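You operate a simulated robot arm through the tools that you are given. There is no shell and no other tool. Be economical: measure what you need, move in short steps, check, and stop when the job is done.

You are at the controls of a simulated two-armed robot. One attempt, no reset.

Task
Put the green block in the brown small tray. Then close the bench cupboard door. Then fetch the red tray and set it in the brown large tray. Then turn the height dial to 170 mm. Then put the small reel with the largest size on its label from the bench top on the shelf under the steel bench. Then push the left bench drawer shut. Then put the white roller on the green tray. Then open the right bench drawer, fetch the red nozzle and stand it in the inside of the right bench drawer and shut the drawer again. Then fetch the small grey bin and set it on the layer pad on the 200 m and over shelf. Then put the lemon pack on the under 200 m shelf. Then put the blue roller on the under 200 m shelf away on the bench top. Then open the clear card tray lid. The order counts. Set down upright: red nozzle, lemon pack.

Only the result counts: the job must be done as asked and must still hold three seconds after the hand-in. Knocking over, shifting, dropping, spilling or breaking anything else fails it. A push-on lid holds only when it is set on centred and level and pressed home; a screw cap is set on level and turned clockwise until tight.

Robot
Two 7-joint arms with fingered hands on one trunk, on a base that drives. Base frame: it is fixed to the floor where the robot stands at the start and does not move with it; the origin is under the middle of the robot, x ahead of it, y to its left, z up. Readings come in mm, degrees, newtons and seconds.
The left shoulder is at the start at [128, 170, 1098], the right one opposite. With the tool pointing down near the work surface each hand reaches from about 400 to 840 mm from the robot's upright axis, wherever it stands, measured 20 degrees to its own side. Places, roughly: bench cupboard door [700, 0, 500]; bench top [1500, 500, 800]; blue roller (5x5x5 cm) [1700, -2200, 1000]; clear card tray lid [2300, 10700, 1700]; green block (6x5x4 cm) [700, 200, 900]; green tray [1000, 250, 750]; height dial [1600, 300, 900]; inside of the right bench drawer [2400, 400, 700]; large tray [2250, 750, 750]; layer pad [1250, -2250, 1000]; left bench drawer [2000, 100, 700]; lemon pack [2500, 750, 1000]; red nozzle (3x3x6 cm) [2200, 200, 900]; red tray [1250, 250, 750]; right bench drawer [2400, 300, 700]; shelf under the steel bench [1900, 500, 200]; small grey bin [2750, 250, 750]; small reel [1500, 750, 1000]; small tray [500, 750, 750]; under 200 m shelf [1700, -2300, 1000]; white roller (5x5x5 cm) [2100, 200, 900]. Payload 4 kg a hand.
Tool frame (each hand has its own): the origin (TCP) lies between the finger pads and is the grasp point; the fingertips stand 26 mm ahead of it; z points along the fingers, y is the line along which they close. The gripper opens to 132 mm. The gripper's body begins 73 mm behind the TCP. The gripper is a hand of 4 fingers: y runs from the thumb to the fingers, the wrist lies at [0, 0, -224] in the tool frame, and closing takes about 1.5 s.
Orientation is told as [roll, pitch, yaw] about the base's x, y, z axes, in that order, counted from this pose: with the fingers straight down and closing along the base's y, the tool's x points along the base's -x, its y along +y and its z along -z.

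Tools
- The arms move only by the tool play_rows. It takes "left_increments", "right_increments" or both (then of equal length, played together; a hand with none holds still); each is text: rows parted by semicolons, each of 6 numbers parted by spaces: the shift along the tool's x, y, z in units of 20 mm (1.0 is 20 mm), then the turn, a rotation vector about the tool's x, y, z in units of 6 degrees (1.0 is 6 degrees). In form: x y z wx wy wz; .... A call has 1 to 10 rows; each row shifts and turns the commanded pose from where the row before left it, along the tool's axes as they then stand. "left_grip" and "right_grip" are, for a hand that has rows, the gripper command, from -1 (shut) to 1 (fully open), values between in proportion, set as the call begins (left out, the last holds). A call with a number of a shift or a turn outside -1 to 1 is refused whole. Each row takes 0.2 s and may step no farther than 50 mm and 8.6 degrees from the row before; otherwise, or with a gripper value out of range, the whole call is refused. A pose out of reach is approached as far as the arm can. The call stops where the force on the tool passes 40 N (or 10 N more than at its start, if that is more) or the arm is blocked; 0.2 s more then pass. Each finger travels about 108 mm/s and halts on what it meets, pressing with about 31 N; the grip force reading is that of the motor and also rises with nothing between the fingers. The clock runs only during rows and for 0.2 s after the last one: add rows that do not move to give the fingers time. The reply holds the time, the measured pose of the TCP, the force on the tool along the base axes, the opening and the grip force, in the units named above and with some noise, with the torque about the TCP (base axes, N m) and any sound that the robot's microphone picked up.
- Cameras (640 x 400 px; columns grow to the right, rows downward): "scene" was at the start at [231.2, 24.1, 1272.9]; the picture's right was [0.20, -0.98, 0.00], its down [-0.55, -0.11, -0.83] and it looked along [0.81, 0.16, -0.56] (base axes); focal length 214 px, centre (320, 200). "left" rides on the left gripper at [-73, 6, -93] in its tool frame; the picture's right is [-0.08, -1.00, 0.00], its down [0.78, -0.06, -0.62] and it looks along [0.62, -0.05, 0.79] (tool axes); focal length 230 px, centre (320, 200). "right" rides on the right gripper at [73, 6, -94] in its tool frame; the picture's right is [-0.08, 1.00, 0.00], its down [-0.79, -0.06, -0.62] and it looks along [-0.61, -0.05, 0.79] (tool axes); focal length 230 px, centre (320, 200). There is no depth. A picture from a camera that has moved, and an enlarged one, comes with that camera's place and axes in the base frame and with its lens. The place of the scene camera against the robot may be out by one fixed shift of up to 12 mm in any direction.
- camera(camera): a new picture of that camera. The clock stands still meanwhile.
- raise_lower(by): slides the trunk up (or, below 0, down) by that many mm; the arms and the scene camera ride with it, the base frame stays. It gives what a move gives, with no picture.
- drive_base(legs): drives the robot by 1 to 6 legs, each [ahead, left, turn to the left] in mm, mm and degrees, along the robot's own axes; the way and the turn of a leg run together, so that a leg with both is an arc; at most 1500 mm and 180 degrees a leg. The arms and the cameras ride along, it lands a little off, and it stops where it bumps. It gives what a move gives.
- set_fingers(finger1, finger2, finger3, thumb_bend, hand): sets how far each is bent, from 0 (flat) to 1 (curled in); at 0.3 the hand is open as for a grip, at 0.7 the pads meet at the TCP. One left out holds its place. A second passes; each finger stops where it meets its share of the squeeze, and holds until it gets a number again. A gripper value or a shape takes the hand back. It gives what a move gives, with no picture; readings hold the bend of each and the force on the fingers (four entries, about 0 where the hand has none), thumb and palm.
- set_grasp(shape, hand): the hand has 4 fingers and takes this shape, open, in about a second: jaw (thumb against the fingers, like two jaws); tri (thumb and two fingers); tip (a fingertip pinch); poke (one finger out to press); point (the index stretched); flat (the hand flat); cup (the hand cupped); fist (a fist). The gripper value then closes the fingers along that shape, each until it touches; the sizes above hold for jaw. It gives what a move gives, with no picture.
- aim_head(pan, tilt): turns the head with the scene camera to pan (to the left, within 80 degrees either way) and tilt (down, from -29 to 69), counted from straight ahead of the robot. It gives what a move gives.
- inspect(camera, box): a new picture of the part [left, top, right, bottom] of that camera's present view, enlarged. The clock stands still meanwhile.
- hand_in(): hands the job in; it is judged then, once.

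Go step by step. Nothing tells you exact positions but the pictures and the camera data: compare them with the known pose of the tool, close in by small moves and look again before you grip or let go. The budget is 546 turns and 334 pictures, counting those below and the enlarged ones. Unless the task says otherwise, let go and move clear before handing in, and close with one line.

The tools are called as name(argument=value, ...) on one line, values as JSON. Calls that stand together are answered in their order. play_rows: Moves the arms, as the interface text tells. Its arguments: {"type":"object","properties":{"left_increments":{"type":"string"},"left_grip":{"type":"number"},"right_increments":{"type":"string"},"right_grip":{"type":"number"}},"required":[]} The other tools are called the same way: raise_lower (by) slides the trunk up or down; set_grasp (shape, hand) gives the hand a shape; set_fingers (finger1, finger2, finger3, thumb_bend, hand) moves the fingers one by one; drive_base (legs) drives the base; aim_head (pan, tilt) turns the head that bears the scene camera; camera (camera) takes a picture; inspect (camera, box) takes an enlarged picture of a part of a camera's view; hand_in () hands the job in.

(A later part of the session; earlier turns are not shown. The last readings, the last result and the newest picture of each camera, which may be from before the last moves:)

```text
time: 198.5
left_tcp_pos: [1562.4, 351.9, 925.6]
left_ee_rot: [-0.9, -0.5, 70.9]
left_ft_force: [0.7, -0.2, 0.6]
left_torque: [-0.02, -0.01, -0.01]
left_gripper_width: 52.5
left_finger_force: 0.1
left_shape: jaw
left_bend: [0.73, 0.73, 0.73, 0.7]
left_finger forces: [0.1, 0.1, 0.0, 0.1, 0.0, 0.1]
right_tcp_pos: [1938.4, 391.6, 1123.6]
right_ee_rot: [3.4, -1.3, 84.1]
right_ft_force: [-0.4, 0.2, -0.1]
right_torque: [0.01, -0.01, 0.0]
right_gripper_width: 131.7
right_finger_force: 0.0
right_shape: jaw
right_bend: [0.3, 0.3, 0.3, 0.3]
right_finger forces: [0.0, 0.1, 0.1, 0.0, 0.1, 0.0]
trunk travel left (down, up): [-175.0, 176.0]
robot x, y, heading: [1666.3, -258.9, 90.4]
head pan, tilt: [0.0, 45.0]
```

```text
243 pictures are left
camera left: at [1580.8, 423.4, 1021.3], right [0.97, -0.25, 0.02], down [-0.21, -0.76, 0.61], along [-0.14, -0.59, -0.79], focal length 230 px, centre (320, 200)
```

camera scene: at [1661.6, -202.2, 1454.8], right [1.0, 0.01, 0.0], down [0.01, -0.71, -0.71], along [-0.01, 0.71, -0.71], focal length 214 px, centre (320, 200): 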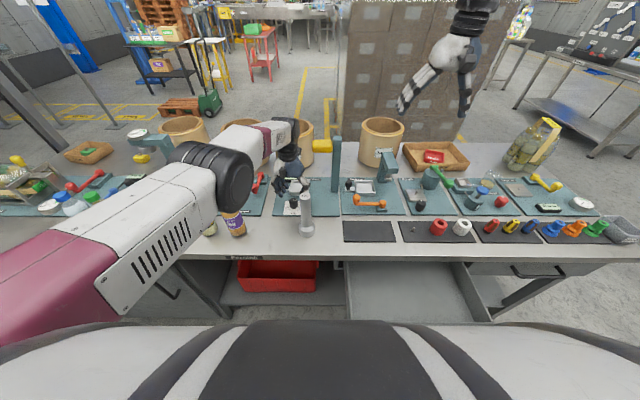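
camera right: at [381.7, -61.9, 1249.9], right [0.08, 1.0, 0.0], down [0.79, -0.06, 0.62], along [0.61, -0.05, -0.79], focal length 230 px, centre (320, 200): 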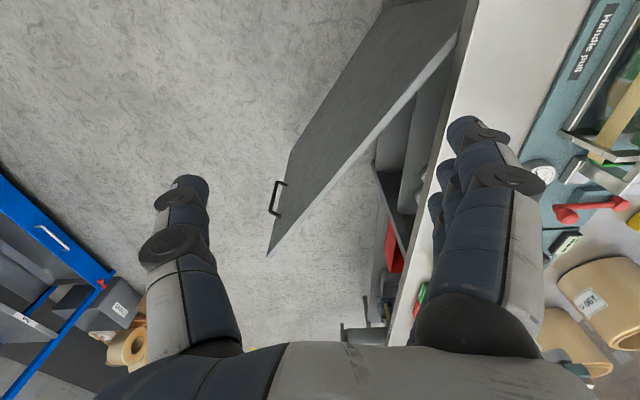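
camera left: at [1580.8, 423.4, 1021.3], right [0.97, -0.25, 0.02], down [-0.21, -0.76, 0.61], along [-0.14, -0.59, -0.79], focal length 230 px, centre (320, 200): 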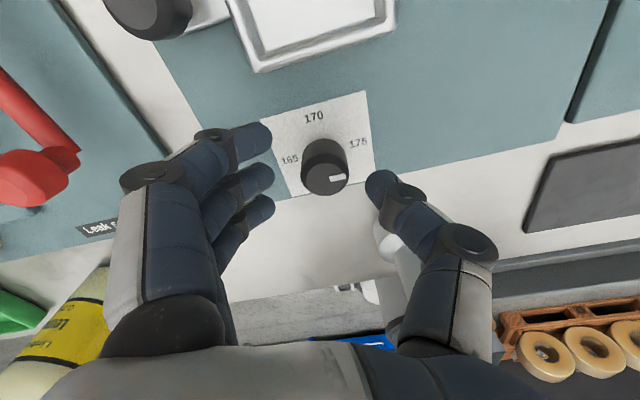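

The posture is good now. I'll make the final centering, descend and close.

play_rows(left_increments="0.2 -0.29 0.6 0 0 0;0 0 0.6 0 0 0;0 0 0.55 0 0 0")

play_rows(left_increments="0 0 0 0 0 0;0 0 0 0 0 0;0 0 0 0 0 0;0 0 0 0 0 0", left_grip=-0.8)

camera(camera="left")

```text
time: 199.3
left_tcp_pos: [1564.7, 350.8, 896.0]
left_ee_rot: [-1.3, -0.8, 71.4]
left_ft_force: [0.7, -0.7, 0.0]
left_torque: [-0.02, -0.04, 0.01]
left_gripper_width: 52.1
left_finger_force: 0.0
left_shape: jaw
left_bend: [0.73, 0.73, 0.73, 0.7]
left_finger forces: [0.0, 0.0, 0.0, 0.1, 0.0, 0.0]
right_tcp_pos: [1938.3, 393.2, 1123.3]
right_ee_rot: [3.3, -1.4, 84.0]
right_ft_force: [-0.2, 1.0, -0.1]
right_torque: [0.04, -0.01, -0.01]
right_gripper_width: 131.9
right_finger_force: 0.1
right_shape: jaw
right_bend: [0.3, 0.3, 0.3, 0.3]
right_finger forces: [0.1, 0.0, 0.0, 0.0, 0.0, 0.1]
trunk travel left (down, up): [-175.0, 176.0]
robot x, y, heading: [1675.2, -265.4, 90.4]
head pan, tilt: [0.0, 45.0]
```

```text
time: 200.3
left_tcp_pos: [1562.8, 347.9, 892.8]
left_ee_rot: [-1.1, -0.6, 71.6]
left_ft_force: [16.5, 2.5, 11.7]
left_torque: [0.07, -0.3, 0.05]
left_gripper_width: 13.8
left_finger_force: 31.1
left_shape: jaw
left_bend: [0.69, 0.73, 0.71, 0.7]
left_finger forces: [0.0, 13.3, 4.2, 0.0, 31.9, 0.0]
right_tcp_pos: [1939.2, 390.8, 1122.7]
right_ee_rot: [3.4, -1.5, 84.0]
right_ft_force: [0.3, -0.7, 0.2]
right_torque: [0.02, 0.0, -0.03]
right_gripper_width: 131.8
right_finger_force: 0.1
right_shape: jaw
right_bend: [0.3, 0.3, 0.3, 0.3]
right_finger forces: [0.0, 0.1, 0.1, 0.1, 0.0, 0.0]
trunk travel left (down, up): [-175.0, 176.0]
robot x, y, heading: [1667.6, -260.8, 90.6]
head pan, tilt: [0.0, 45.0]
```

```text
242 pictures are left
camera left: at [1580.7, 418.8, 987.0], right [0.97, -0.24, 0.02], down [-0.2, -0.77, 0.61], along [-0.13, -0.6, -0.79], focal length 230 px, centre (320, 200)
```

left: 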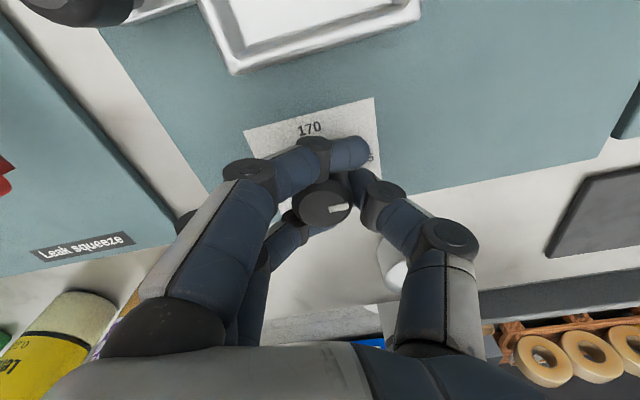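

The knob is held between thumb and middle finger. I'll turn counter-clockwise in small steps.

play_rows(left_increments="0 0 0 0 0 -0.8;0 0 0 0 0 -0.8;0 0 0 0 0 -0.8;0 0 0 0 0 -0.8;0 0 0 0 0 -0.8;0 0 0 0 0 -0.8")

camera(camera="left")

```text
time: 201.2
left_tcp_pos: [1560.3, 347.7, 894.5]
left_ee_rot: [-3.9, 0.7, 89.1]
left_ft_force: [20.3, -4.9, -17.2]
left_torque: [0.08, -0.09, -0.01]
left_gripper_width: 11.8
left_finger_force: 30.7
left_shape: jaw
left_bend: [0.69, 0.72, 0.7, 0.7]
left_finger forces: [0.0, 9.1, 7.9, 0.1, 29.7, 0.1]
right_tcp_pos: [1940.7, 392.3, 1122.3]
right_ee_rot: [3.4, -1.3, 83.7]
right_ft_force: [-0.2, 0.2, -0.4]
right_torque: [0.01, -0.03, -0.03]
right_gripper_width: 131.9
right_finger_force: 0.1
right_shape: jaw
right_bend: [0.3, 0.3, 0.3, 0.3]
right_finger forces: [0.1, 0.0, 0.0, 0.0, 0.1, 0.0]
trunk travel left (down, up): [-175.0, 176.0]
robot x, y, heading: [1668.9, -263.7, 90.4]
head pan, tilt: [0.0, 45.0]
stopped in row 4 (left hand): the force on the tool passed its limit at 43 N (the readings are from after the stop); the commanded pose is now the measured one
```

```text
241 pictures are left
camera left: at [1550.9, 422.7, 987.2], right [1.0, 0.06, 0.07], down [0.01, -0.78, 0.63], along [0.09, -0.62, -0.78], focal length 230 px, centre (320, 200)
```

left: 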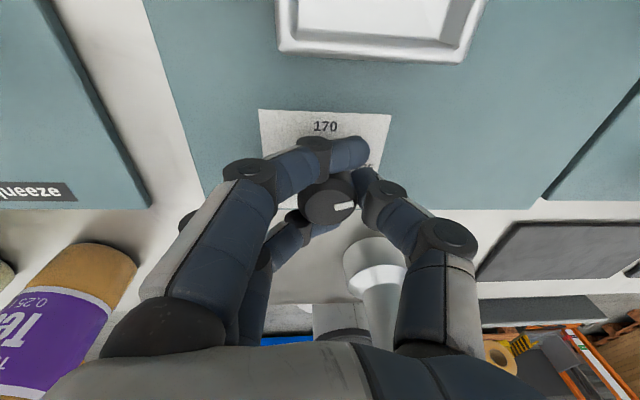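

The knob turns with the hand, about 18° so far. I'll relieve the side force and continue.

play_rows(left_increments="0 -0.2 0.15 -0.3 0 0;0 -0.1 0 0 0 -0.6;0 0 0 0 0 -0.6;0 0 0 0 0 -0.6;0 0 0 0 0 -0.6;0 0 0 0 0 -0.6")

camera(camera="left")

```text
time: 201.6
left_tcp_pos: [1562.1, 349.2, 895.2]
left_ee_rot: [-4.1, 1.0, 90.1]
left_ft_force: [17.7, -2.7, -17.7]
left_torque: [0.09, 0.03, 0.02]
left_gripper_width: 11.0
left_finger_force: 30.9
left_shape: jaw
left_bend: [0.69, 0.72, 0.7, 0.7]
left_finger forces: [0.0, 9.9, 7.7, 0.0, 28.2, 0.0]
right_tcp_pos: [1940.8, 392.2, 1122.3]
right_ee_rot: [3.4, -1.3, 83.8]
right_ft_force: [-0.1, 0.5, 0.5]
right_torque: [0.0, -0.02, -0.01]
right_gripper_width: 131.9
right_finger_force: 0.1
right_shape: jaw
right_bend: [0.3, 0.3, 0.3, 0.3]
right_finger forces: [0.0, 0.1, 0.0, 0.0, 0.1, 0.1]
trunk travel left (down, up): [-175.0, 176.0]
robot x, y, heading: [1669.9, -256.8, 90.7]
head pan, tilt: [0.0, 45.0]
stopped in row 1 (left hand): the force on the tool passed its limit at 43 N (the readings are from after the stop); the commanded pose is now the measured one
```

```text
240 pictures are left
camera left: at [1550.0, 423.1, 987.2], right [0.99, 0.08, 0.07], down [0.02, -0.77, 0.63], along [0.1, -0.63, -0.77], focal length 230 px, centre (320, 200)
```

left: 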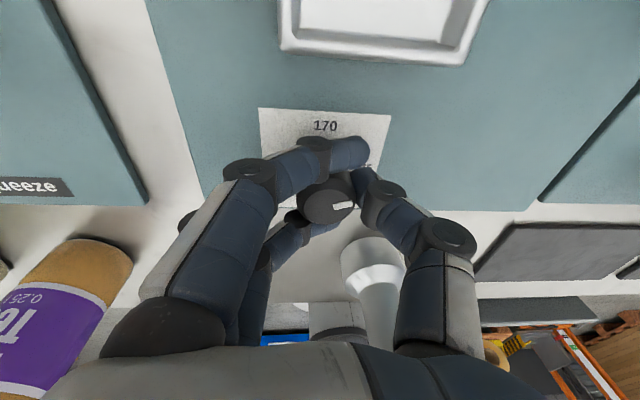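

The force limit tripped again because the knob sits about 11 mm off the hand's centre. I'll open, re-centre, level and regrip.

play_rows(left_increments="0 0 0 0 0 0;0 0 0 0 0 0;0 0 0 0 0 0", left_grip=-0.2)

play_rows(left_increments="0.3 -0.15 0 -0.4 0 0;0.25 0 0 -0.3 0 0.5;0 0 0 0 0 1;0 0 0 0 0 1;0 0 0 0 0 0")

camera(camera="left")

```text
time: 202.4
left_tcp_pos: [1557.5, 348.6, 896.8]
left_ee_rot: [-3.7, 0.5, 90.2]
left_ft_force: [-0.1, 0.1, 0.3]
left_torque: [-0.01, 0.0, 0.01]
left_gripper_width: 52.2
left_finger_force: 0.1
left_shape: jaw
left_bend: [0.73, 0.73, 0.73, 0.7]
left_finger forces: [0.1, 0.1, 0.0, 0.1, 0.0, 0.0]
right_tcp_pos: [1939.7, 391.9, 1123.8]
right_ee_rot: [3.2, -1.3, 83.9]
right_ft_force: [0.1, 0.5, 0.2]
right_torque: [0.01, 0.0, -0.01]
right_gripper_width: 131.8
right_finger_force: 0.0
right_shape: jaw
right_bend: [0.3, 0.3, 0.3, 0.3]
right_finger forces: [0.1, 0.0, 0.1, 0.0, 0.0, 0.1]
trunk travel left (down, up): [-175.0, 176.0]
robot x, y, heading: [1668.1, -263.9, 90.5]
head pan, tilt: [0.0, 45.0]
```

```text
time: 203.6
left_tcp_pos: [1550.1, 339.0, 894.8]
left_ee_rot: [-0.6, 0.9, 76.7]
left_ft_force: [1.0, 0.6, 0.0]
left_torque: [0.01, 0.0, 0.01]
left_gripper_width: 52.9
left_finger_force: 0.0
left_shape: jaw
left_bend: [0.73, 0.73, 0.73, 0.7]
left_finger forces: [0.1, 0.0, 0.0, 0.0, 0.1, 0.0]
right_tcp_pos: [1939.9, 391.4, 1123.5]
right_ee_rot: [3.3, -1.4, 83.8]
right_ft_force: [-0.7, -0.1, 0.3]
right_torque: [0.0, 0.01, 0.03]
right_gripper_width: 131.8
right_finger_force: 0.0
right_shape: jaw
right_bend: [0.3, 0.3, 0.3, 0.3]
right_finger forces: [0.1, 0.1, 0.1, 0.0, 0.1, 0.1]
trunk travel left (down, up): [-175.0, 176.0]
robot x, y, heading: [1668.3, -262.8, 90.3]
head pan, tilt: [0.0, 45.0]
```

```text
239 pictures are left
camera left: at [1561.7, 413.6, 988.1], right [0.99, -0.16, 0.01], down [-0.13, -0.77, 0.63], along [-0.09, -0.62, -0.78], focal length 230 px, centre (320, 200)
```

left: 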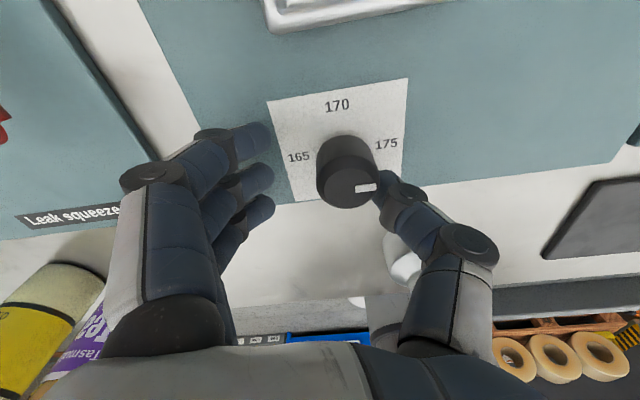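

The hand drifted so the thumb touches the knob. I'll centre precisely, 16 mm toward the thumb side, and regrip.

play_rows(left_increments="-0.18 -0.4 0 0 0 0;0 -0.4 0 0 0 0;0 0 0.2 0 0 0;0 0 0 0 0 0")

camera(camera="left")

```text
time: 204.6
left_tcp_pos: [1561.7, 343.7, 901.7]
left_ee_rot: [-1.9, 0.0, 78.0]
left_ft_force: [0.5, -1.0, -0.4]
left_torque: [-0.01, 0.01, 0.0]
left_gripper_width: 52.9
left_finger_force: 0.0
left_shape: jaw
left_bend: [0.73, 0.73, 0.73, 0.7]
left_finger forces: [0.1, 0.0, 0.1, 0.0, 0.1, 0.0]
right_tcp_pos: [1938.5, 391.5, 1123.6]
right_ee_rot: [3.3, -1.4, 83.9]
right_ft_force: [-0.5, 0.3, -0.3]
right_torque: [-0.01, -0.01, 0.02]
right_gripper_width: 131.7
right_finger_force: 0.0
right_shape: jaw
right_bend: [0.3, 0.3, 0.3, 0.3]
right_finger forces: [0.1, 0.1, 0.0, 0.1, 0.0, 0.1]
trunk travel left (down, up): [-175.0, 176.0]
robot x, y, heading: [1667.7, -266.0, 90.3]
head pan, tilt: [0.0, 45.0]
```

```text
238 pictures are left
camera left: at [1569.1, 418.7, 994.8], right [0.99, -0.13, 0.03], down [-0.12, -0.78, 0.62], along [-0.06, -0.62, -0.79], focal length 230 px, centre (320, 200)
```

left: 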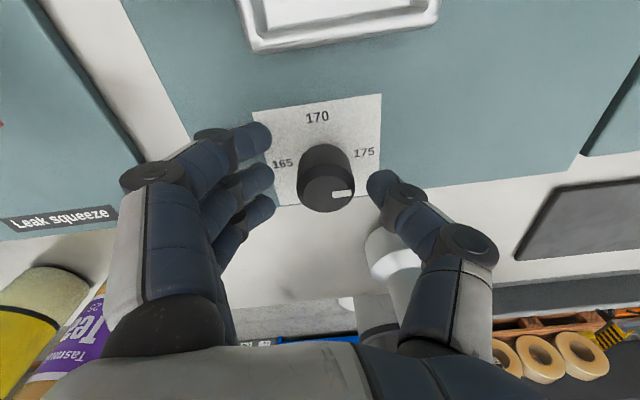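

play_rows(left_increments="0.2 -0.15 0.3 0 0 0;0 0 0.3 0 0 0;0 0 0 0 0 0")

play_rows(left_increments="0 0 0 0 0 0;0 0 0 0 0 0;0 0 0 0 0 0;0 0 0 0 0 0", left_grip=-0.7)

camera(camera="left")

```text
time: 205.4
left_tcp_pos: [1561.4, 344.2, 891.4]
left_ee_rot: [-1.9, -0.3, 78.4]
left_ft_force: [-0.6, 0.6, -0.4]
left_torque: [-0.01, 0.01, -0.02]
left_gripper_width: 53.1
left_finger_force: 0.1
left_shape: jaw
left_bend: [0.73, 0.73, 0.73, 0.7]
left_finger forces: [0.0, 0.0, 0.0, 0.0, 0.1, 0.0]
right_tcp_pos: [1939.5, 391.0, 1123.5]
right_ee_rot: [3.2, -1.4, 83.9]
right_ft_force: [0.0, 0.9, -0.1]
right_torque: [0.0, -0.03, -0.02]
right_gripper_width: 131.8
right_finger_force: 0.0
right_shape: jaw
right_bend: [0.3, 0.3, 0.3, 0.3]
right_finger forces: [0.0, 0.0, 0.0, 0.0, 0.1, 0.0]
trunk travel left (down, up): [-175.0, 176.0]
robot x, y, heading: [1670.9, -262.8, 90.4]
head pan, tilt: [0.0, 45.0]
```

```text
time: 206.4
left_tcp_pos: [1562.3, 341.6, 889.1]
left_ee_rot: [-1.8, 0.0, 78.6]
left_ft_force: [9.7, 4.4, 9.6]
left_torque: [0.09, -0.23, 0.13]
left_gripper_width: 16.2
left_finger_force: 30.9
left_shape: jaw
left_bend: [0.71, 0.73, 0.7, 0.71]
left_finger forces: [11.4, 9.1, 0.0, 0.1, 29.0, 0.1]
right_tcp_pos: [1939.8, 390.8, 1124.4]
right_ee_rot: [3.4, -1.5, 83.9]
right_ft_force: [-0.6, 0.8, 0.5]
right_torque: [0.0, -0.01, 0.04]
right_gripper_width: 132.2
right_finger_force: 0.0
right_shape: jaw
right_bend: [0.3, 0.3, 0.3, 0.3]
right_finger forces: [0.0, 0.0, 0.1, 0.1, 0.1, 0.0]
trunk travel left (down, up): [-175.0, 176.0]
robot x, y, heading: [1669.8, -262.5, 90.4]
head pan, tilt: [0.0, 45.0]
```

```text
237 pictures are left
camera left: at [1567.9, 415.1, 982.7], right [0.99, -0.12, 0.03], down [-0.12, -0.78, 0.62], along [-0.05, -0.62, -0.79], focal length 230 px, centre (320, 200)
```

left: 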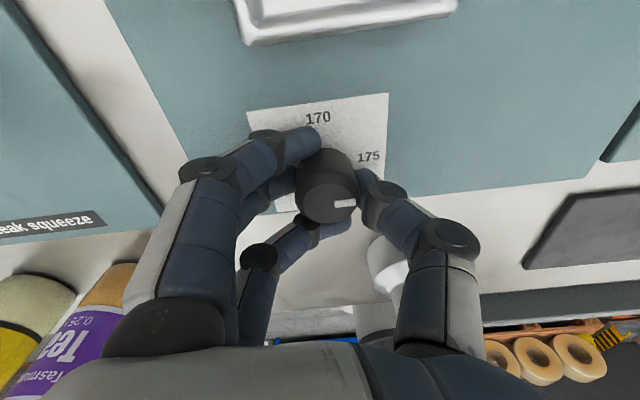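

Good grip. I'll rotate again in steps.

play_rows(left_increments="0 0 0 0 0 -0.7;0 0 0 0 0 -0.7;0 0 0 0 0 -0.7;0 0 0 0 0 -0.7;0 0 0 0 0 -0.7;0 0 0 0 0 -0.7")

camera(camera="left")

```text
time: 207.8
left_tcp_pos: [1560.7, 340.8, 888.5]
left_ee_rot: [-1.8, 1.0, 104.0]
left_ft_force: [22.0, -1.9, 14.1]
left_torque: [0.08, -0.56, -0.18]
left_gripper_width: 17.7
left_finger_force: 30.6
left_shape: jaw
left_bend: [0.71, 0.73, 0.7, 0.7]
left_finger forces: [9.1, 7.7, 0.0, 0.1, 40.1, 0.0]
right_tcp_pos: [1941.9, 389.4, 1123.8]
right_ee_rot: [3.5, -1.4, 83.8]
right_ft_force: [-0.2, 0.0, 0.0]
right_torque: [-0.01, 0.03, 0.03]
right_gripper_width: 131.9
right_finger_force: 0.0
right_shape: jaw
right_bend: [0.3, 0.3, 0.3, 0.3]
right_finger forces: [0.0, 0.0, 0.0, 0.1, 0.1, 0.0]
trunk travel left (down, up): [-175.0, 176.0]
robot x, y, heading: [1667.3, -259.9, 90.3]
head pan, tilt: [0.0, 45.0]
```

```text
236 pictures are left
camera left: at [1535.2, 410.8, 981.1], right [0.95, 0.32, 0.03], down [0.23, -0.74, 0.63], along [0.22, -0.59, -0.77], focal length 230 px, centre (320, 200)
```

left: 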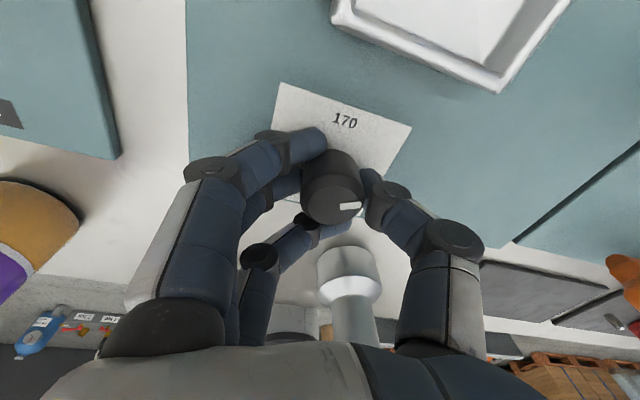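

It's turning, about 25° now. I'll continue with slight side-force relief.

play_rows(left_increments="0 -0.12 -0.1 0 0 0;0 -0.05 0 0 0 -0.7;0 -0.05 0 0 0 -0.7;0 -0.05 0 0 0 -0.7;0 -0.05 0 0 0 -0.7;0 0 0 0 0 -0.7;0 0 0 0 0 -0.7;0 0 0 0 0 -0.7")

camera(camera="left")

```text
time: 209.6
left_tcp_pos: [1568.0, 341.8, 889.9]
left_ee_rot: [-1.2, 1.9, 133.4]
left_ft_force: [14.8, -10.2, -9.0]
left_torque: [-0.25, -0.18, -0.05]
left_gripper_width: 14.8
left_finger_force: 31.9
left_shape: jaw
left_bend: [0.7, 0.72, 0.7, 0.7]
left_finger forces: [9.5, 13.3, 0.1, 0.0, 28.7, 0.0]
right_tcp_pos: [1941.7, 390.4, 1122.5]
right_ee_rot: [3.4, -1.4, 83.7]
right_ft_force: [0.3, 0.0, 0.3]
right_torque: [-0.02, -0.02, 0.0]
right_gripper_width: 131.8
right_finger_force: 0.0
right_shape: jaw
right_bend: [0.3, 0.3, 0.3, 0.3]
right_finger forces: [0.0, 0.0, 0.0, 0.0, 0.0, 0.1]
trunk travel left (down, up): [-175.0, 176.0]
robot x, y, heading: [1668.3, -258.6, 90.3]
head pan, tilt: [0.0, 45.0]
```

```text
235 pictures are left
camera left: at [1509.7, 393.2, 981.5], right [0.67, 0.74, 0.02], down [0.56, -0.52, 0.64], along [0.49, -0.42, -0.77], focal length 230 px, centre (320, 200)
```

left: 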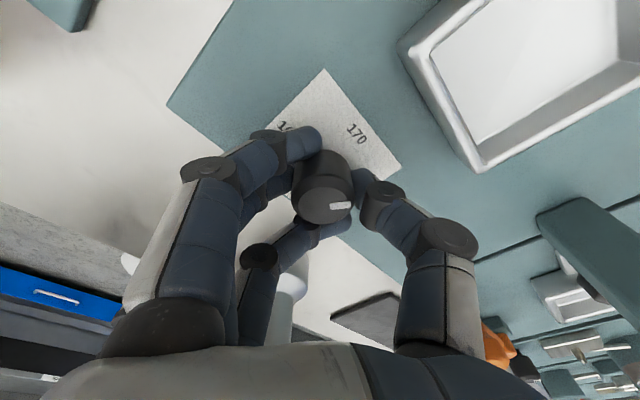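

About 57° done. I'll continue further.

play_rows(left_increments="0 0 0 0 0 -0.7;0 0 0 0 0 -0.7;0 0 0 0 0 -0.7;0 0 0 0 0 -0.7;0 0 0 0 0 -0.7;0 0 0 0 0 -0.7")

camera(camera="left")

```text
time: 211.0
left_tcp_pos: [1567.1, 344.7, 888.9]
left_ee_rot: [-0.3, 2.2, 158.6]
left_ft_force: [25.1, -1.7, -10.7]
left_torque: [-0.15, -0.4, -0.11]
left_gripper_width: 14.5
left_finger_force: 30.7
left_shape: jaw
left_bend: [0.7, 0.72, 0.7, 0.7]
left_finger forces: [7.7, 12.0, 0.0, 0.1, 30.1, 0.0]
right_tcp_pos: [1941.9, 391.8, 1124.3]
right_ee_rot: [3.4, -1.3, 83.8]
right_ft_force: [0.1, 0.2, -0.3]
right_torque: [0.02, 0.03, 0.0]
right_gripper_width: 131.8
right_finger_force: 0.0
right_shape: jaw
right_bend: [0.3, 0.3, 0.3, 0.3]
right_finger forces: [0.0, 0.0, 0.0, 0.1, 0.1, 0.0]
trunk travel left (down, up): [-175.0, 176.0]
robot x, y, heading: [1673.4, -260.8, 90.5]
head pan, tilt: [0.0, 45.0]
```

```text
234 pictures are left
camera left: at [1494.7, 366.6, 981.6], right [0.29, 0.96, 0.0], down [0.73, -0.22, 0.65], along [0.62, -0.19, -0.76], focal length 230 px, centre (320, 200)
```

left: 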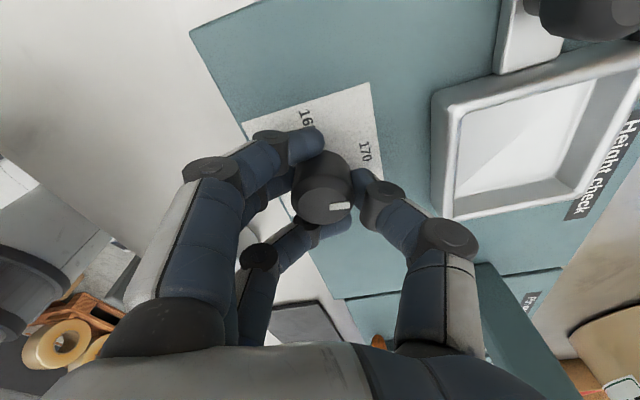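

The pointer direction is now about 73° against 90° for 170. I'll turn roughly 17° more.

play_rows(left_increments="0 0 0 0 0 -0.7;0 0 0 0 0 -0.7;0 0 0 0 0 -0.7;0 0 0 0 0 -0.7;0 0 0 0 0 0")

inspect(camera="left", box=[230, 70, 410, 250])

```text
time: 212.2
left_tcp_pos: [1562.8, 345.7, 889.8]
left_ee_rot: [-0.1, 3.5, 175.2]
left_ft_force: [23.5, 8.4, -10.1]
left_torque: [-0.03, -0.17, 0.02]
left_gripper_width: 13.7
left_finger_force: 31.2
left_shape: jaw
left_bend: [0.73, 0.72, 0.7, 0.7]
left_finger forces: [0.0, 13.0, 10.5, 0.0, 23.4, 0.1]
left hand out of reach, approached as far as the arm can: row 4
right_tcp_pos: [1943.5, 392.5, 1124.0]
right_ee_rot: [3.4, -1.3, 83.7]
right_ft_force: [0.4, -0.2, -0.2]
right_torque: [0.0, -0.03, -0.04]
right_gripper_width: 131.9
right_finger_force: 0.0
right_shape: jaw
right_bend: [0.3, 0.3, 0.3, 0.3]
right_finger forces: [0.0, 0.1, 0.0, 0.0, 0.1, 0.0]
trunk travel left (down, up): [-175.0, 176.0]
robot x, y, heading: [1673.3, -264.1, 90.5]
head pan, tilt: [0.0, 45.0]
stopped in row 5 (left hand): the force on the tool passed its limit at 41 N (the readings are from after the stop); the commanded pose is now the measured one
```

```text
2.22 times, centred on (320, 160) of left
camera zoom: at [1484.9, 347.2, 980.6], right [0.01, 1.0, 0.0], down [0.75, 0.0, 0.66], along [0.66, -0.01, -0.75], focal length 511 px, centre (320, 289)
```

zoom: 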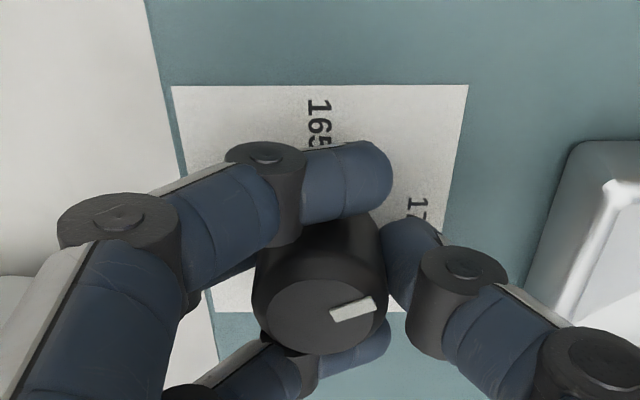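

I'll release and look at the pointer clearly from above.

play_rows(left_increments="0 0 0 0 0 0;0 0 0 0 0 0;0 0 0 0 0 0", left_grip=-0.2)

play_rows(left_increments="0 0 -0.6 0 0 0;0 0 -1 0 0 0;0 0 -1 0 0 0;0 0 -1 0 0 0;0 0 -1 0 0 0")

inspect(camera="left", box=[260, 60, 400, 200])

inspect(camera="scene", box=[250, 170, 330, 250])

```text
time: 213.1
left_tcp_pos: [1557.7, 344.9, 892.2]
left_ee_rot: [-0.1, 3.1, 175.3]
left_ft_force: [1.0, 0.7, -0.2]
left_torque: [0.02, 0.02, 0.01]
left_gripper_width: 52.0
left_finger_force: 0.0
left_shape: jaw
left_bend: [0.73, 0.73, 0.73, 0.7]
left_finger forces: [0.0, 0.0, 0.1, 0.1, 0.1, 0.0]
right_tcp_pos: [1939.7, 392.0, 1123.9]
right_ee_rot: [3.2, -1.4, 83.8]
right_ft_force: [0.0, -0.5, 0.8]
right_torque: [-0.01, 0.02, -0.01]
right_gripper_width: 131.7
right_finger_force: 0.0
right_shape: jaw
right_bend: [0.3, 0.3, 0.3, 0.3]
right_finger forces: [0.1, 0.0, 0.0, 0.0, 0.0, 0.1]
trunk travel left (down, up): [-175.0, 176.0]
robot x, y, heading: [1670.9, -261.0, 90.3]
head pan, tilt: [0.0, 45.0]
```

```text
time: 214.2
left_tcp_pos: [1538.3, 346.7, 983.3]
left_ee_rot: [0.2, 5.3, 177.7]
left_ft_force: [-0.5, -0.6, 0.0]
left_torque: [0.02, 0.01, 0.0]
left_gripper_width: 52.4
left_finger_force: 0.2
left_shape: jaw
left_bend: [0.73, 0.73, 0.73, 0.7]
left_finger forces: [0.0, 0.0, 0.0, 0.0, 0.1, 0.0]
right_tcp_pos: [1940.2, 390.4, 1124.0]
right_ee_rot: [3.3, -1.4, 83.7]
right_ft_force: [0.1, 1.6, 0.5]
right_torque: [0.02, -0.01, -0.03]
right_gripper_width: 131.7
right_finger_force: 0.0
right_shape: jaw
right_bend: [0.3, 0.3, 0.3, 0.3]
right_finger forces: [0.0, 0.1, 0.0, 0.0, 0.1, 0.0]
trunk travel left (down, up): [-175.0, 176.0]
robot x, y, heading: [1671.2, -262.3, 90.3]
head pan, tilt: [0.0, 45.0]
```

```text
2.86 times, centred on (330, 130) of left
camera zoom: at [1456.8, 345.2, 1070.2], right [-0.04, 1.0, -0.01], down [0.73, 0.03, 0.69], along [0.69, 0.02, -0.73], focal length 657 px, centre (291, 400)
```

zoom: 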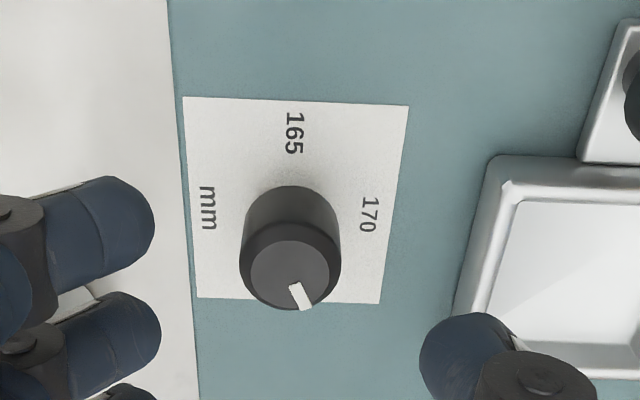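

```text
5.00 times, centred on (290, 210) of scene
camera zoom: at [1662.0, -80.4, 1322.0], right [1.0, 0.01, 0.0], down [0.0, -0.71, -0.71], along [0.0, 0.71, -0.71], focal length 1072 px, centre (470, 150)
```

zoom: 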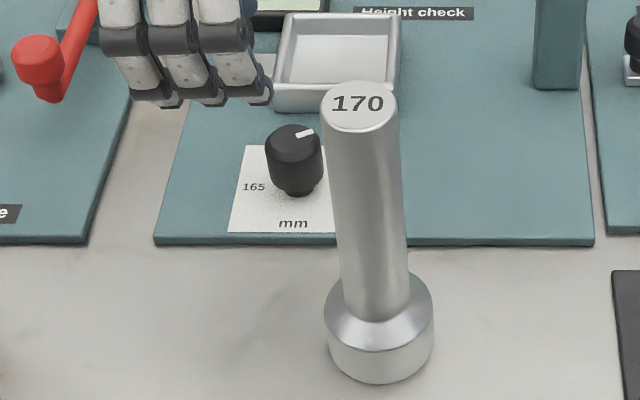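

The pointer now shows only about 25°, so the knob turned back on release. I'll check whether it's still moving.

play_rows(left_increments="0.3 0 -1 0 0 0;0.3 0 -1 0 0 0;0.3 0 -1 0 0 0;0 0 0 0 0 0;0 0 0 0 0 0")

inspect(camera="left", box=[260, 60, 400, 200])

inspect(camera="scene", box=[270, 180, 320, 230])

```text
time: 215.4
left_tcp_pos: [1550.1, 347.9, 1048.2]
left_ee_rot: [0.0, 6.4, 178.0]
left_ft_force: [-0.4, -0.1, 0.3]
left_torque: [0.0, 0.01, 0.03]
left_gripper_width: 52.3
left_finger_force: 0.1
left_shape: jaw
left_bend: [0.73, 0.73, 0.73, 0.7]
left_finger forces: [0.0, 0.0, 0.0, 0.1, 0.0, 0.1]
right_tcp_pos: [1941.4, 391.5, 1123.8]
right_ee_rot: [3.3, -1.3, 83.8]
right_ft_force: [0.3, 0.4, -0.1]
right_torque: [0.03, 0.0, -0.02]
right_gripper_width: 132.1
right_finger_force: 0.1
right_shape: jaw
right_bend: [0.3, 0.3, 0.3, 0.3]
right_finger forces: [0.0, 0.0, 0.0, 0.0, 0.0, 0.1]
trunk travel left (down, up): [-175.0, 176.0]
robot x, y, heading: [1668.6, -264.0, 90.1]
head pan, tilt: [0.0, 45.0]
```

```text
2.86 times, centred on (330, 130) of left
camera zoom: at [1467.3, 346.1, 1135.2], right [-0.04, 1.0, -0.01], down [0.71, 0.04, 0.7], along [0.7, 0.02, -0.71], focal length 657 px, centre (291, 400)
```

zoom: 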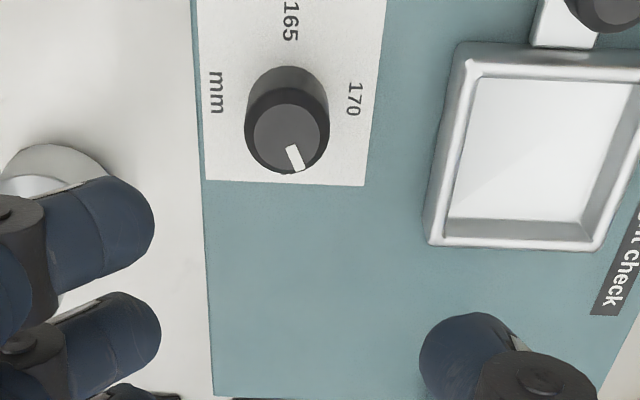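

```text
8.00 times, centred on (295, 205) of scene
camera zoom: at [1662.0, -80.2, 1321.9], right [1.0, 0.01, 0.0], down [0.0, -0.71, -0.71], along [0.0, 0.71, -0.71], focal length 1716 px, centre (520, 160)
```

zoom: 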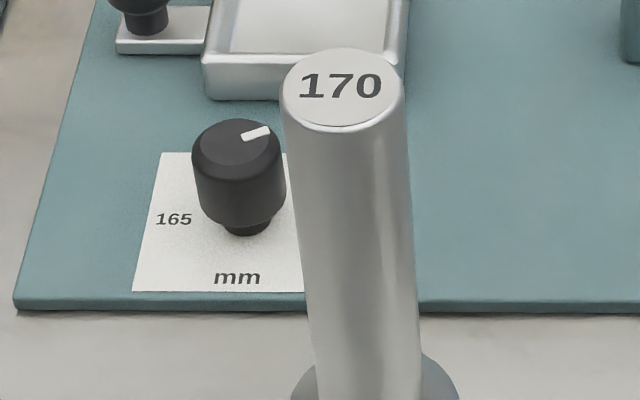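

The pointer stays put at about 27°, so about 63° remain. I'll regrip at yaw ≈100°, rotate, then null the side forces before a slow release.

play_rows(left_increments="0 0 0 0 0 1;0 0 0 0 0 1;0 0 0 0 0 1;0 0 0 0 0 1;0 0 0 0 0 1;0 0 0 0 0 1;0 0 0 0 0 1;0 0 0 0 0 1;0 0 0 0 0 1;0 0 0 0 0 1")

play_rows(left_increments="0 0 0 0 0 1;0 0 0 0 0 1;0 0 0 0 0 1;0 0 0 0 0 0")

camera(camera="left")

```text
time: 217.7
left_tcp_pos: [1568.0, 344.1, 1044.4]
left_ee_rot: [-2.8, 1.6, 115.0]
left_ft_force: [0.2, 0.3, -0.5]
left_torque: [0.01, 0.0, 0.0]
left_gripper_width: 52.6
left_finger_force: 0.1
left_shape: jaw
left_bend: [0.73, 0.73, 0.73, 0.7]
left_finger forces: [0.0, 0.0, 0.1, 0.1, 0.1, 0.1]
right_tcp_pos: [1940.4, 391.7, 1122.7]
right_ee_rot: [3.4, -1.4, 83.9]
right_ft_force: [0.3, 0.0, -0.3]
right_torque: [0.01, 0.01, 0.01]
right_gripper_width: 131.9
right_finger_force: 0.1
right_shape: jaw
right_bend: [0.3, 0.3, 0.3, 0.3]
right_finger forces: [0.1, 0.1, 0.1, 0.1, 0.0, 0.0]
trunk travel left (down, up): [-175.0, 176.0]
robot x, y, heading: [1669.6, -263.9, 90.5]
head pan, tilt: [0.0, 45.0]
```

```text
time: 218.7
left_tcp_pos: [1570.4, 343.0, 1044.8]
left_ee_rot: [-3.0, 0.4, 96.8]
left_ft_force: [0.0, 0.0, 0.0]
left_torque: [0.0, -0.01, -0.04]
left_gripper_width: 52.3
left_finger_force: 0.1
left_shape: jaw
left_bend: [0.73, 0.73, 0.73, 0.7]
left_finger forces: [0.0, 0.0, 0.0, 0.0, 0.1, 0.0]
right_tcp_pos: [1939.9, 390.9, 1123.8]
right_ee_rot: [3.3, -1.4, 83.7]
right_ft_force: [-0.9, -0.2, -0.7]
right_torque: [0.01, -0.02, 0.01]
right_gripper_width: 131.8
right_finger_force: 0.0
right_shape: jaw
right_bend: [0.3, 0.3, 0.3, 0.3]
right_finger forces: [0.0, 0.0, 0.1, 0.1, 0.0, 0.0]
trunk travel left (down, up): [-175.0, 176.0]
robot x, y, heading: [1671.5, -260.8, 90.4]
head pan, tilt: [0.0, 45.0]
```

```text
228 pictures are left
camera left: at [1552.7, 414.9, 1137.9], right [0.98, 0.2, 0.05], down [0.12, -0.77, 0.63], along [0.16, -0.61, -0.78], focal length 230 px, centre (320, 200)
```

left: 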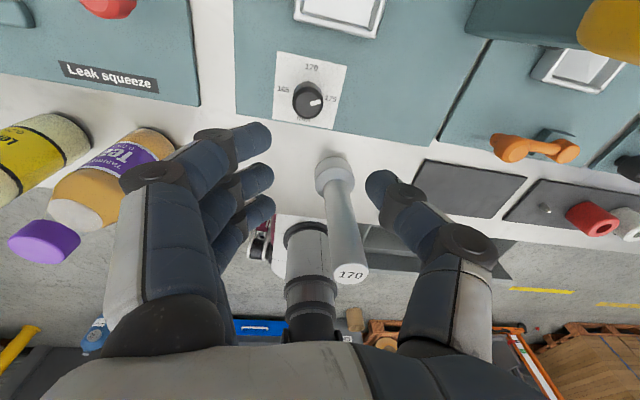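

play_rows(left_increments="-0.13 0.2 0.9 -0.3 0 0;0 0 1 -0.2 0 0;0 0 1 0 0 0;0 0 1 0 0 0;0 0 1 0 0 0;0 0 1 0 0 0")

camera(camera="left")

```text
time: 220.1
left_tcp_pos: [1555.5, 351.8, 936.9]
left_ee_rot: [-2.1, 0.3, 99.1]
left_ft_force: [0.0, -0.2, -0.2]
left_torque: [0.02, 0.01, 0.02]
left_gripper_width: 52.3
left_finger_force: 0.0
left_shape: jaw
left_bend: [0.73, 0.73, 0.73, 0.7]
left_finger forces: [0.1, 0.0, 0.0, 0.0, 0.0, 0.0]
right_tcp_pos: [1939.7, 391.4, 1124.3]
right_ee_rot: [3.3, -1.4, 83.7]
right_ft_force: [-0.1, -0.3, 0.0]
right_torque: [-0.02, 0.01, 0.02]
right_gripper_width: 131.9
right_finger_force: 0.1
right_shape: jaw
right_bend: [0.3, 0.3, 0.3, 0.3]
right_finger forces: [0.1, 0.0, 0.0, 0.0, 0.0, 0.0]
trunk travel left (down, up): [-175.0, 176.0]
robot x, y, heading: [1672.4, -265.1, 90.5]
head pan, tilt: [0.0, 45.0]
```

```text
227 pictures are left
camera left: at [1536.2, 423.0, 1029.6], right [0.97, 0.23, 0.03], down [0.16, -0.77, 0.62], along [0.17, -0.6, -0.78], focal length 230 px, centre (320, 200)
```

left: 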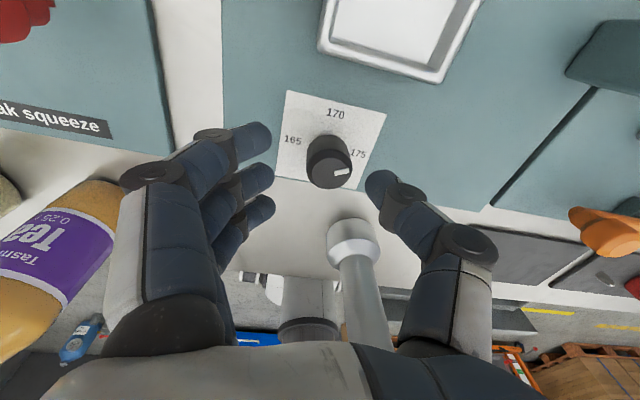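

play_rows(left_increments="0.35 -0.2 0.5 0 0 0;0.3 -0.2 0.5 0 0 0;0 0 0.6 0 0 0;0 0 0.6 0 0 0")

camera(camera="left")

```text
time: 221.2
left_tcp_pos: [1554.5, 344.4, 895.3]
left_ee_rot: [-3.2, 0.5, 101.0]
left_ft_force: [-1.0, -0.1, -0.6]
left_torque: [0.02, -0.01, 0.01]
left_gripper_width: 51.9
left_finger_force: 0.0
left_shape: jaw
left_bend: [0.73, 0.73, 0.73, 0.7]
left_finger forces: [0.1, 0.0, 0.0, 0.0, 0.0, 0.0]
right_tcp_pos: [1940.0, 392.1, 1123.2]
right_ee_rot: [3.2, -1.4, 83.9]
right_ft_force: [0.4, -0.5, 0.7]
right_torque: [0.0, 0.01, 0.0]
right_gripper_width: 131.9
right_finger_force: 0.1
right_shape: jaw
right_bend: [0.3, 0.3, 0.3, 0.3]
right_finger forces: [0.1, 0.0, 0.0, 0.0, 0.1, 0.0]
trunk travel left (down, up): [-175.0, 176.0]
robot x, y, heading: [1666.3, -262.2, 90.4]
head pan, tilt: [0.0, 45.0]
stopped in row 4 (left hand): the arm was blocked; the commanded pose is now the measured one
```

```text
226 pictures are left
camera left: at [1530.9, 414.9, 988.8], right [0.96, 0.27, 0.06], down [0.18, -0.76, 0.62], along [0.21, -0.59, -0.78], focal length 230 px, centre (320, 200)
```

left: 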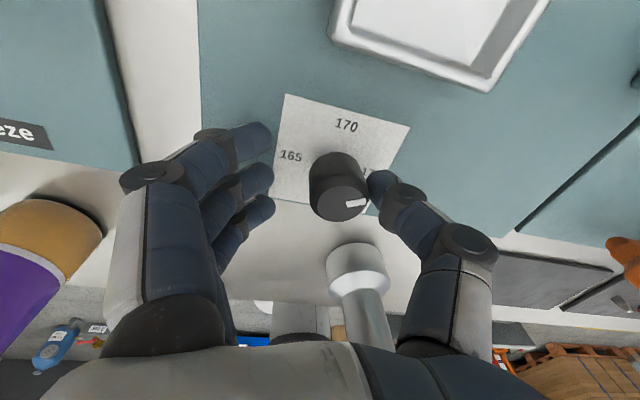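

The arm is in an awkward posture here. I'll rise, shift the base right and slightly back so the knob lies about 18° to the left, and retry.

play_rows(left_increments="0 0 -0.6 0 0 0;0 0 -1 0 0 0;0 0 -1 0 0 0;0 0 -1 0 0 0;0 0 -1 0 0 0;0 0 -1 0 0 0;0 0 -1 0 0 0;0 0 -1 0 0 0")

drive_base(legs=[[-40, 0, 0], [0, -100, 0]])

play_rows(left_increments="0 1 0 0 0 0;0 1 0 0 0 0;0 1 0 0 0 0;-0.5 1 0 0 0 0.5;-0.5 1 0 0 0 1;-0.5 0 0 0 0 1;-0.5 0 0 0 0 1;0 0 0.5 0 0 0")

camera(camera="left")

```text
time: 223.1
left_tcp_pos: [1548.1, 343.9, 1048.0]
left_ee_rot: [-3.2, 0.4, 100.8]
left_ft_force: [-1.2, -0.2, 0.5]
left_torque: [0.03, 0.01, -0.01]
left_gripper_width: 52.9
left_finger_force: 0.0
left_shape: jaw
left_bend: [0.73, 0.73, 0.73, 0.7]
left_finger forces: [0.0, 0.1, 0.0, 0.0, 0.0, 0.0]
right_tcp_pos: [1940.0, 391.7, 1124.6]
right_ee_rot: [3.4, -1.4, 83.7]
right_ft_force: [-0.2, -0.9, -0.2]
right_torque: [-0.03, -0.01, 0.01]
right_gripper_width: 131.9
right_finger_force: 0.1
right_shape: jaw
right_bend: [0.3, 0.3, 0.3, 0.3]
right_finger forces: [0.1, 0.0, 0.0, 0.0, 0.1, 0.1]
trunk travel left (down, up): [-175.0, 176.0]
robot x, y, heading: [1669.5, -260.5, 90.1]
head pan, tilt: [0.0, 45.0]
```

```text
time: 225.1
left_tcp_pos: [1647.0, 305.7, 1046.4]
left_ee_rot: [-3.2, 0.3, 100.9]
left_ft_force: [0.1, -1.1, 0.4]
left_torque: [-0.02, 0.03, -0.01]
left_gripper_width: 52.8
left_finger_force: 0.1
left_shape: jaw
left_bend: [0.73, 0.73, 0.73, 0.7]
left_finger forces: [0.1, 0.0, 0.0, 0.0, 0.1, 0.0]
right_tcp_pos: [2039.9, 353.2, 1123.3]
right_ee_rot: [3.3, -1.4, 83.9]
right_ft_force: [0.9, -0.3, 0.6]
right_torque: [-0.02, -0.03, -0.06]
right_gripper_width: 132.1
right_finger_force: 0.0
right_shape: jaw
right_bend: [0.3, 0.3, 0.3, 0.3]
right_finger forces: [0.0, 0.1, 0.0, 0.0, 0.0, 0.0]
trunk travel left (down, up): [-175.0, 176.0]
robot x, y, heading: [1773.5, -301.8, 90.2]
head pan, tilt: [0.0, 45.0]
```

```text
time: 226.9
left_tcp_pos: [1546.3, 326.8, 1030.0]
left_ee_rot: [-3.0, -0.7, 79.8]
left_ft_force: [0.6, -0.6, -0.4]
left_torque: [0.02, 0.01, 0.02]
left_gripper_width: 52.8
left_finger_force: 0.0
left_shape: jaw
left_bend: [0.73, 0.73, 0.73, 0.7]
left_finger forces: [0.1, 0.0, 0.0, 0.1, 0.0, 0.1]
right_tcp_pos: [2039.3, 352.8, 1123.6]
right_ee_rot: [3.3, -1.4, 83.9]
right_ft_force: [0.2, -0.5, 0.1]
right_torque: [0.0, 0.02, 0.01]
right_gripper_width: 131.9
right_finger_force: 0.0
right_shape: jaw
right_bend: [0.3, 0.3, 0.3, 0.3]
right_finger forces: [0.1, 0.1, 0.1, 0.0, 0.1, 0.0]
trunk travel left (down, up): [-175.0, 176.0]
robot x, y, heading: [1769.2, -303.2, 90.5]
head pan, tilt: [0.0, 45.0]
```

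```text
225 pictures are left
camera left: at [1549.7, 400.0, 1124.5], right [0.99, -0.1, 0.05], down [-0.11, -0.79, 0.61], along [-0.02, -0.61, -0.79], focal length 230 px, centre (320, 200)
```

left: 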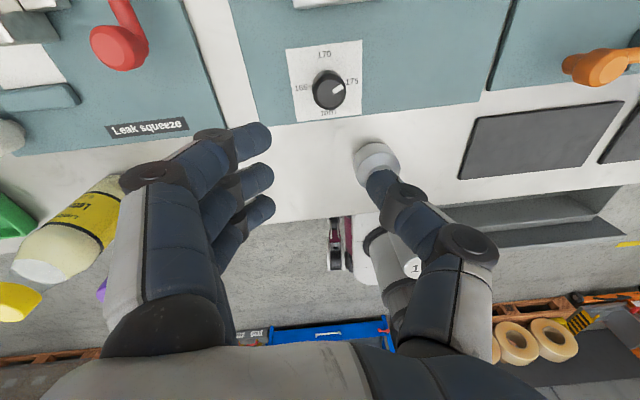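

play_rows(left_increments="-0.55 -0.4 0 -0.25 0 0;-0.5 -0.4 0.2 -0.25 0 0;0 0 1 0 0 0;0 0 1 0 0 0;0 0 1 0 0 0;0 0 1 0 0 0;0 0 0.9 0 0 0")

camera(camera="left")

```text
time: 228.5
left_tcp_pos: [1567.3, 346.0, 929.2]
left_ee_rot: [0.0, -0.7, 79.9]
left_ft_force: [-0.1, -0.8, 0.3]
left_torque: [0.01, 0.01, 0.02]
left_gripper_width: 52.9
left_finger_force: 0.1
left_shape: jaw
left_bend: [0.73, 0.73, 0.73, 0.7]
left_finger forces: [0.0, 0.0, 0.0, 0.1, 0.0, 0.0]
right_tcp_pos: [2040.2, 352.5, 1123.5]
right_ee_rot: [3.3, -1.3, 83.9]
right_ft_force: [0.8, -0.2, 0.0]
right_torque: [-0.02, -0.01, -0.01]
right_gripper_width: 131.7
right_finger_force: 0.1
right_shape: jaw
right_bend: [0.3, 0.3, 0.3, 0.3]
right_finger forces: [0.0, 0.1, 0.1, 0.0, 0.0, 0.0]
trunk travel left (down, up): [-175.0, 176.0]
robot x, y, heading: [1771.1, -299.1, 90.0]
head pan, tilt: [0.0, 45.0]
```

```text
224 pictures are left
camera left: at [1574.2, 418.3, 1024.8], right [1.0, -0.1, 0.0], down [-0.08, -0.79, 0.61], along [-0.06, -0.6, -0.8], focal length 230 px, centre (320, 200)
```

left: 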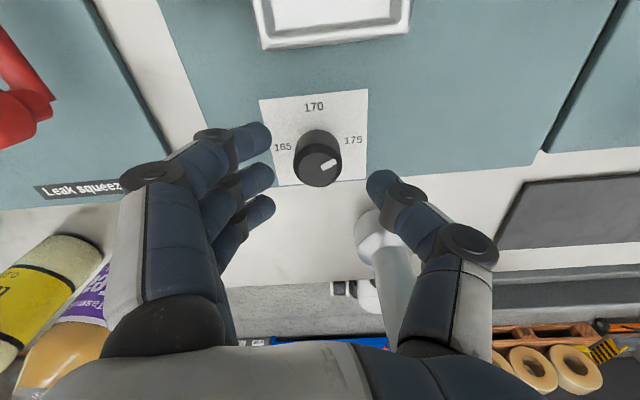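

The posture is accurate now. I'll centre, descend and grip.

play_rows(left_increments="0.4 0 0.6 0 0 0;0 0 0.6 0 0 0;0 0 0.6 0 0 0")

play_rows(left_increments="0 0 0 0 0 0;0 0 0 0 0 0;0 0 0 0 0 0;0 0 0 0 0 0", left_grip=-0.7)

camera(camera="left")

```text
time: 229.3
left_tcp_pos: [1566.4, 338.5, 893.2]
left_ee_rot: [-0.1, -0.8, 80.1]
left_ft_force: [0.2, -0.8, 0.2]
left_torque: [0.02, -0.02, 0.0]
left_gripper_width: 53.0
left_finger_force: 0.0
left_shape: jaw
left_bend: [0.73, 0.73, 0.73, 0.7]
left_finger forces: [0.0, 0.1, 0.0, 0.0, 0.0, 0.1]
right_tcp_pos: [2040.3, 352.7, 1124.1]
right_ee_rot: [3.3, -1.4, 83.9]
right_ft_force: [-1.1, -0.5, 0.5]
right_torque: [-0.04, -0.02, -0.03]
right_gripper_width: 131.7
right_finger_force: 0.0
right_shape: jaw
right_bend: [0.3, 0.3, 0.3, 0.3]
right_finger forces: [0.0, 0.0, 0.1, 0.0, 0.1, 0.0]
trunk travel left (down, up): [-175.0, 176.0]
robot x, y, heading: [1772.6, -302.4, 90.4]
head pan, tilt: [0.0, 45.0]
```

```text
time: 230.3
left_tcp_pos: [1567.5, 339.0, 894.5]
left_ee_rot: [0.0, -0.7, 79.9]
left_ft_force: [5.8, -2.7, -2.5]
left_torque: [-0.03, 0.03, 0.0]
left_gripper_width: 14.2
left_finger_force: 30.8
left_shape: jaw
left_bend: [0.72, 0.73, 0.69, 0.7]
left_finger forces: [12.1, 10.7, 0.0, 0.0, 27.7, 0.0]
right_tcp_pos: [2040.9, 353.0, 1124.0]
right_ee_rot: [3.4, -1.4, 83.8]
right_ft_force: [0.0, -0.2, 0.3]
right_torque: [-0.02, -0.02, 0.01]
right_gripper_width: 131.8
right_finger_force: 0.0
right_shape: jaw
right_bend: [0.3, 0.3, 0.3, 0.3]
right_finger forces: [0.0, 0.1, 0.0, 0.1, 0.0, 0.0]
trunk travel left (down, up): [-175.0, 176.0]
robot x, y, heading: [1769.7, -300.8, 90.2]
head pan, tilt: [0.0, 45.0]
```

```text
223 pictures are left
camera left: at [1574.4, 410.4, 988.2], right [1.0, -0.1, 0.0], down [-0.08, -0.79, 0.61], along [-0.06, -0.6, -0.79], focal length 230 px, centre (320, 200)
```

left: 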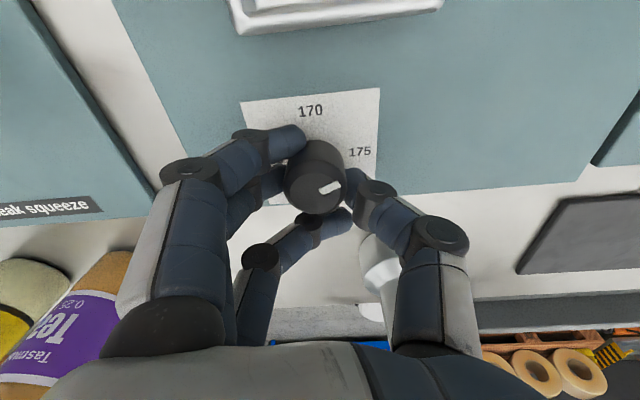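

I have a centred grip with low force. I'll rotate now.

play_rows(left_increments="0 0 0 0 0 -0.7;0 0 0 0 0 -0.7;0 0 0 0 0 -0.7;0 0 0 0 0 -0.7;0 0 0 0 0 -0.7;0 0 0 0 0 -0.7;0 0 0 0 0 -0.7;0 0 0 0 0 -0.7")

inspect(camera="left", box=[230, 70, 410, 250])

```text
time: 232.1
left_tcp_pos: [1566.7, 339.8, 893.9]
left_ee_rot: [-0.5, -0.7, 113.6]
left_ft_force: [21.0, 3.0, -5.2]
left_torque: [-0.01, -0.4, -0.18]
left_gripper_width: 14.6
left_finger_force: 31.1
left_shape: jaw
left_bend: [0.72, 0.73, 0.69, 0.7]
left_finger forces: [9.9, 7.6, 0.0, 0.0, 37.7, 0.1]
right_tcp_pos: [2040.5, 352.9, 1122.2]
right_ee_rot: [3.4, -1.3, 83.8]
right_ft_force: [0.9, 0.2, 0.3]
right_torque: [-0.02, 0.02, 0.03]
right_gripper_width: 131.8
right_finger_force: 0.0
right_shape: jaw
right_bend: [0.3, 0.3, 0.3, 0.3]
right_finger forces: [0.1, 0.1, 0.0, 0.1, 0.0, 0.0]
trunk travel left (down, up): [-175.0, 176.0]
robot x, y, heading: [1768.8, -300.3, 90.6]
head pan, tilt: [0.0, 45.0]
```

```text
2.22 times, centred on (320, 160) of left
camera zoom: at [1533.8, 403.0, 988.5], right [0.88, 0.47, 0.01], down [0.37, -0.7, 0.61], along [0.29, -0.53, -0.79], focal length 511 px, centre (320, 289)
```

zoom: 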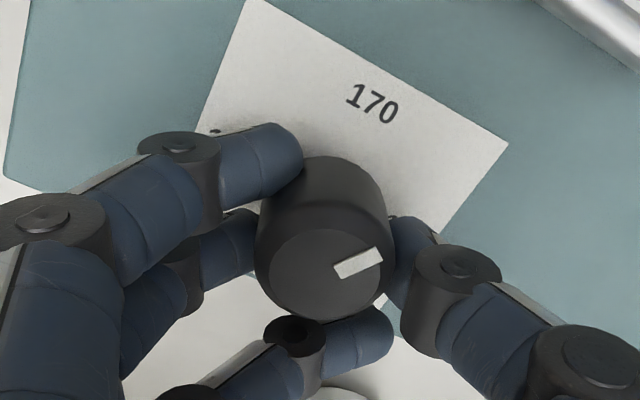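

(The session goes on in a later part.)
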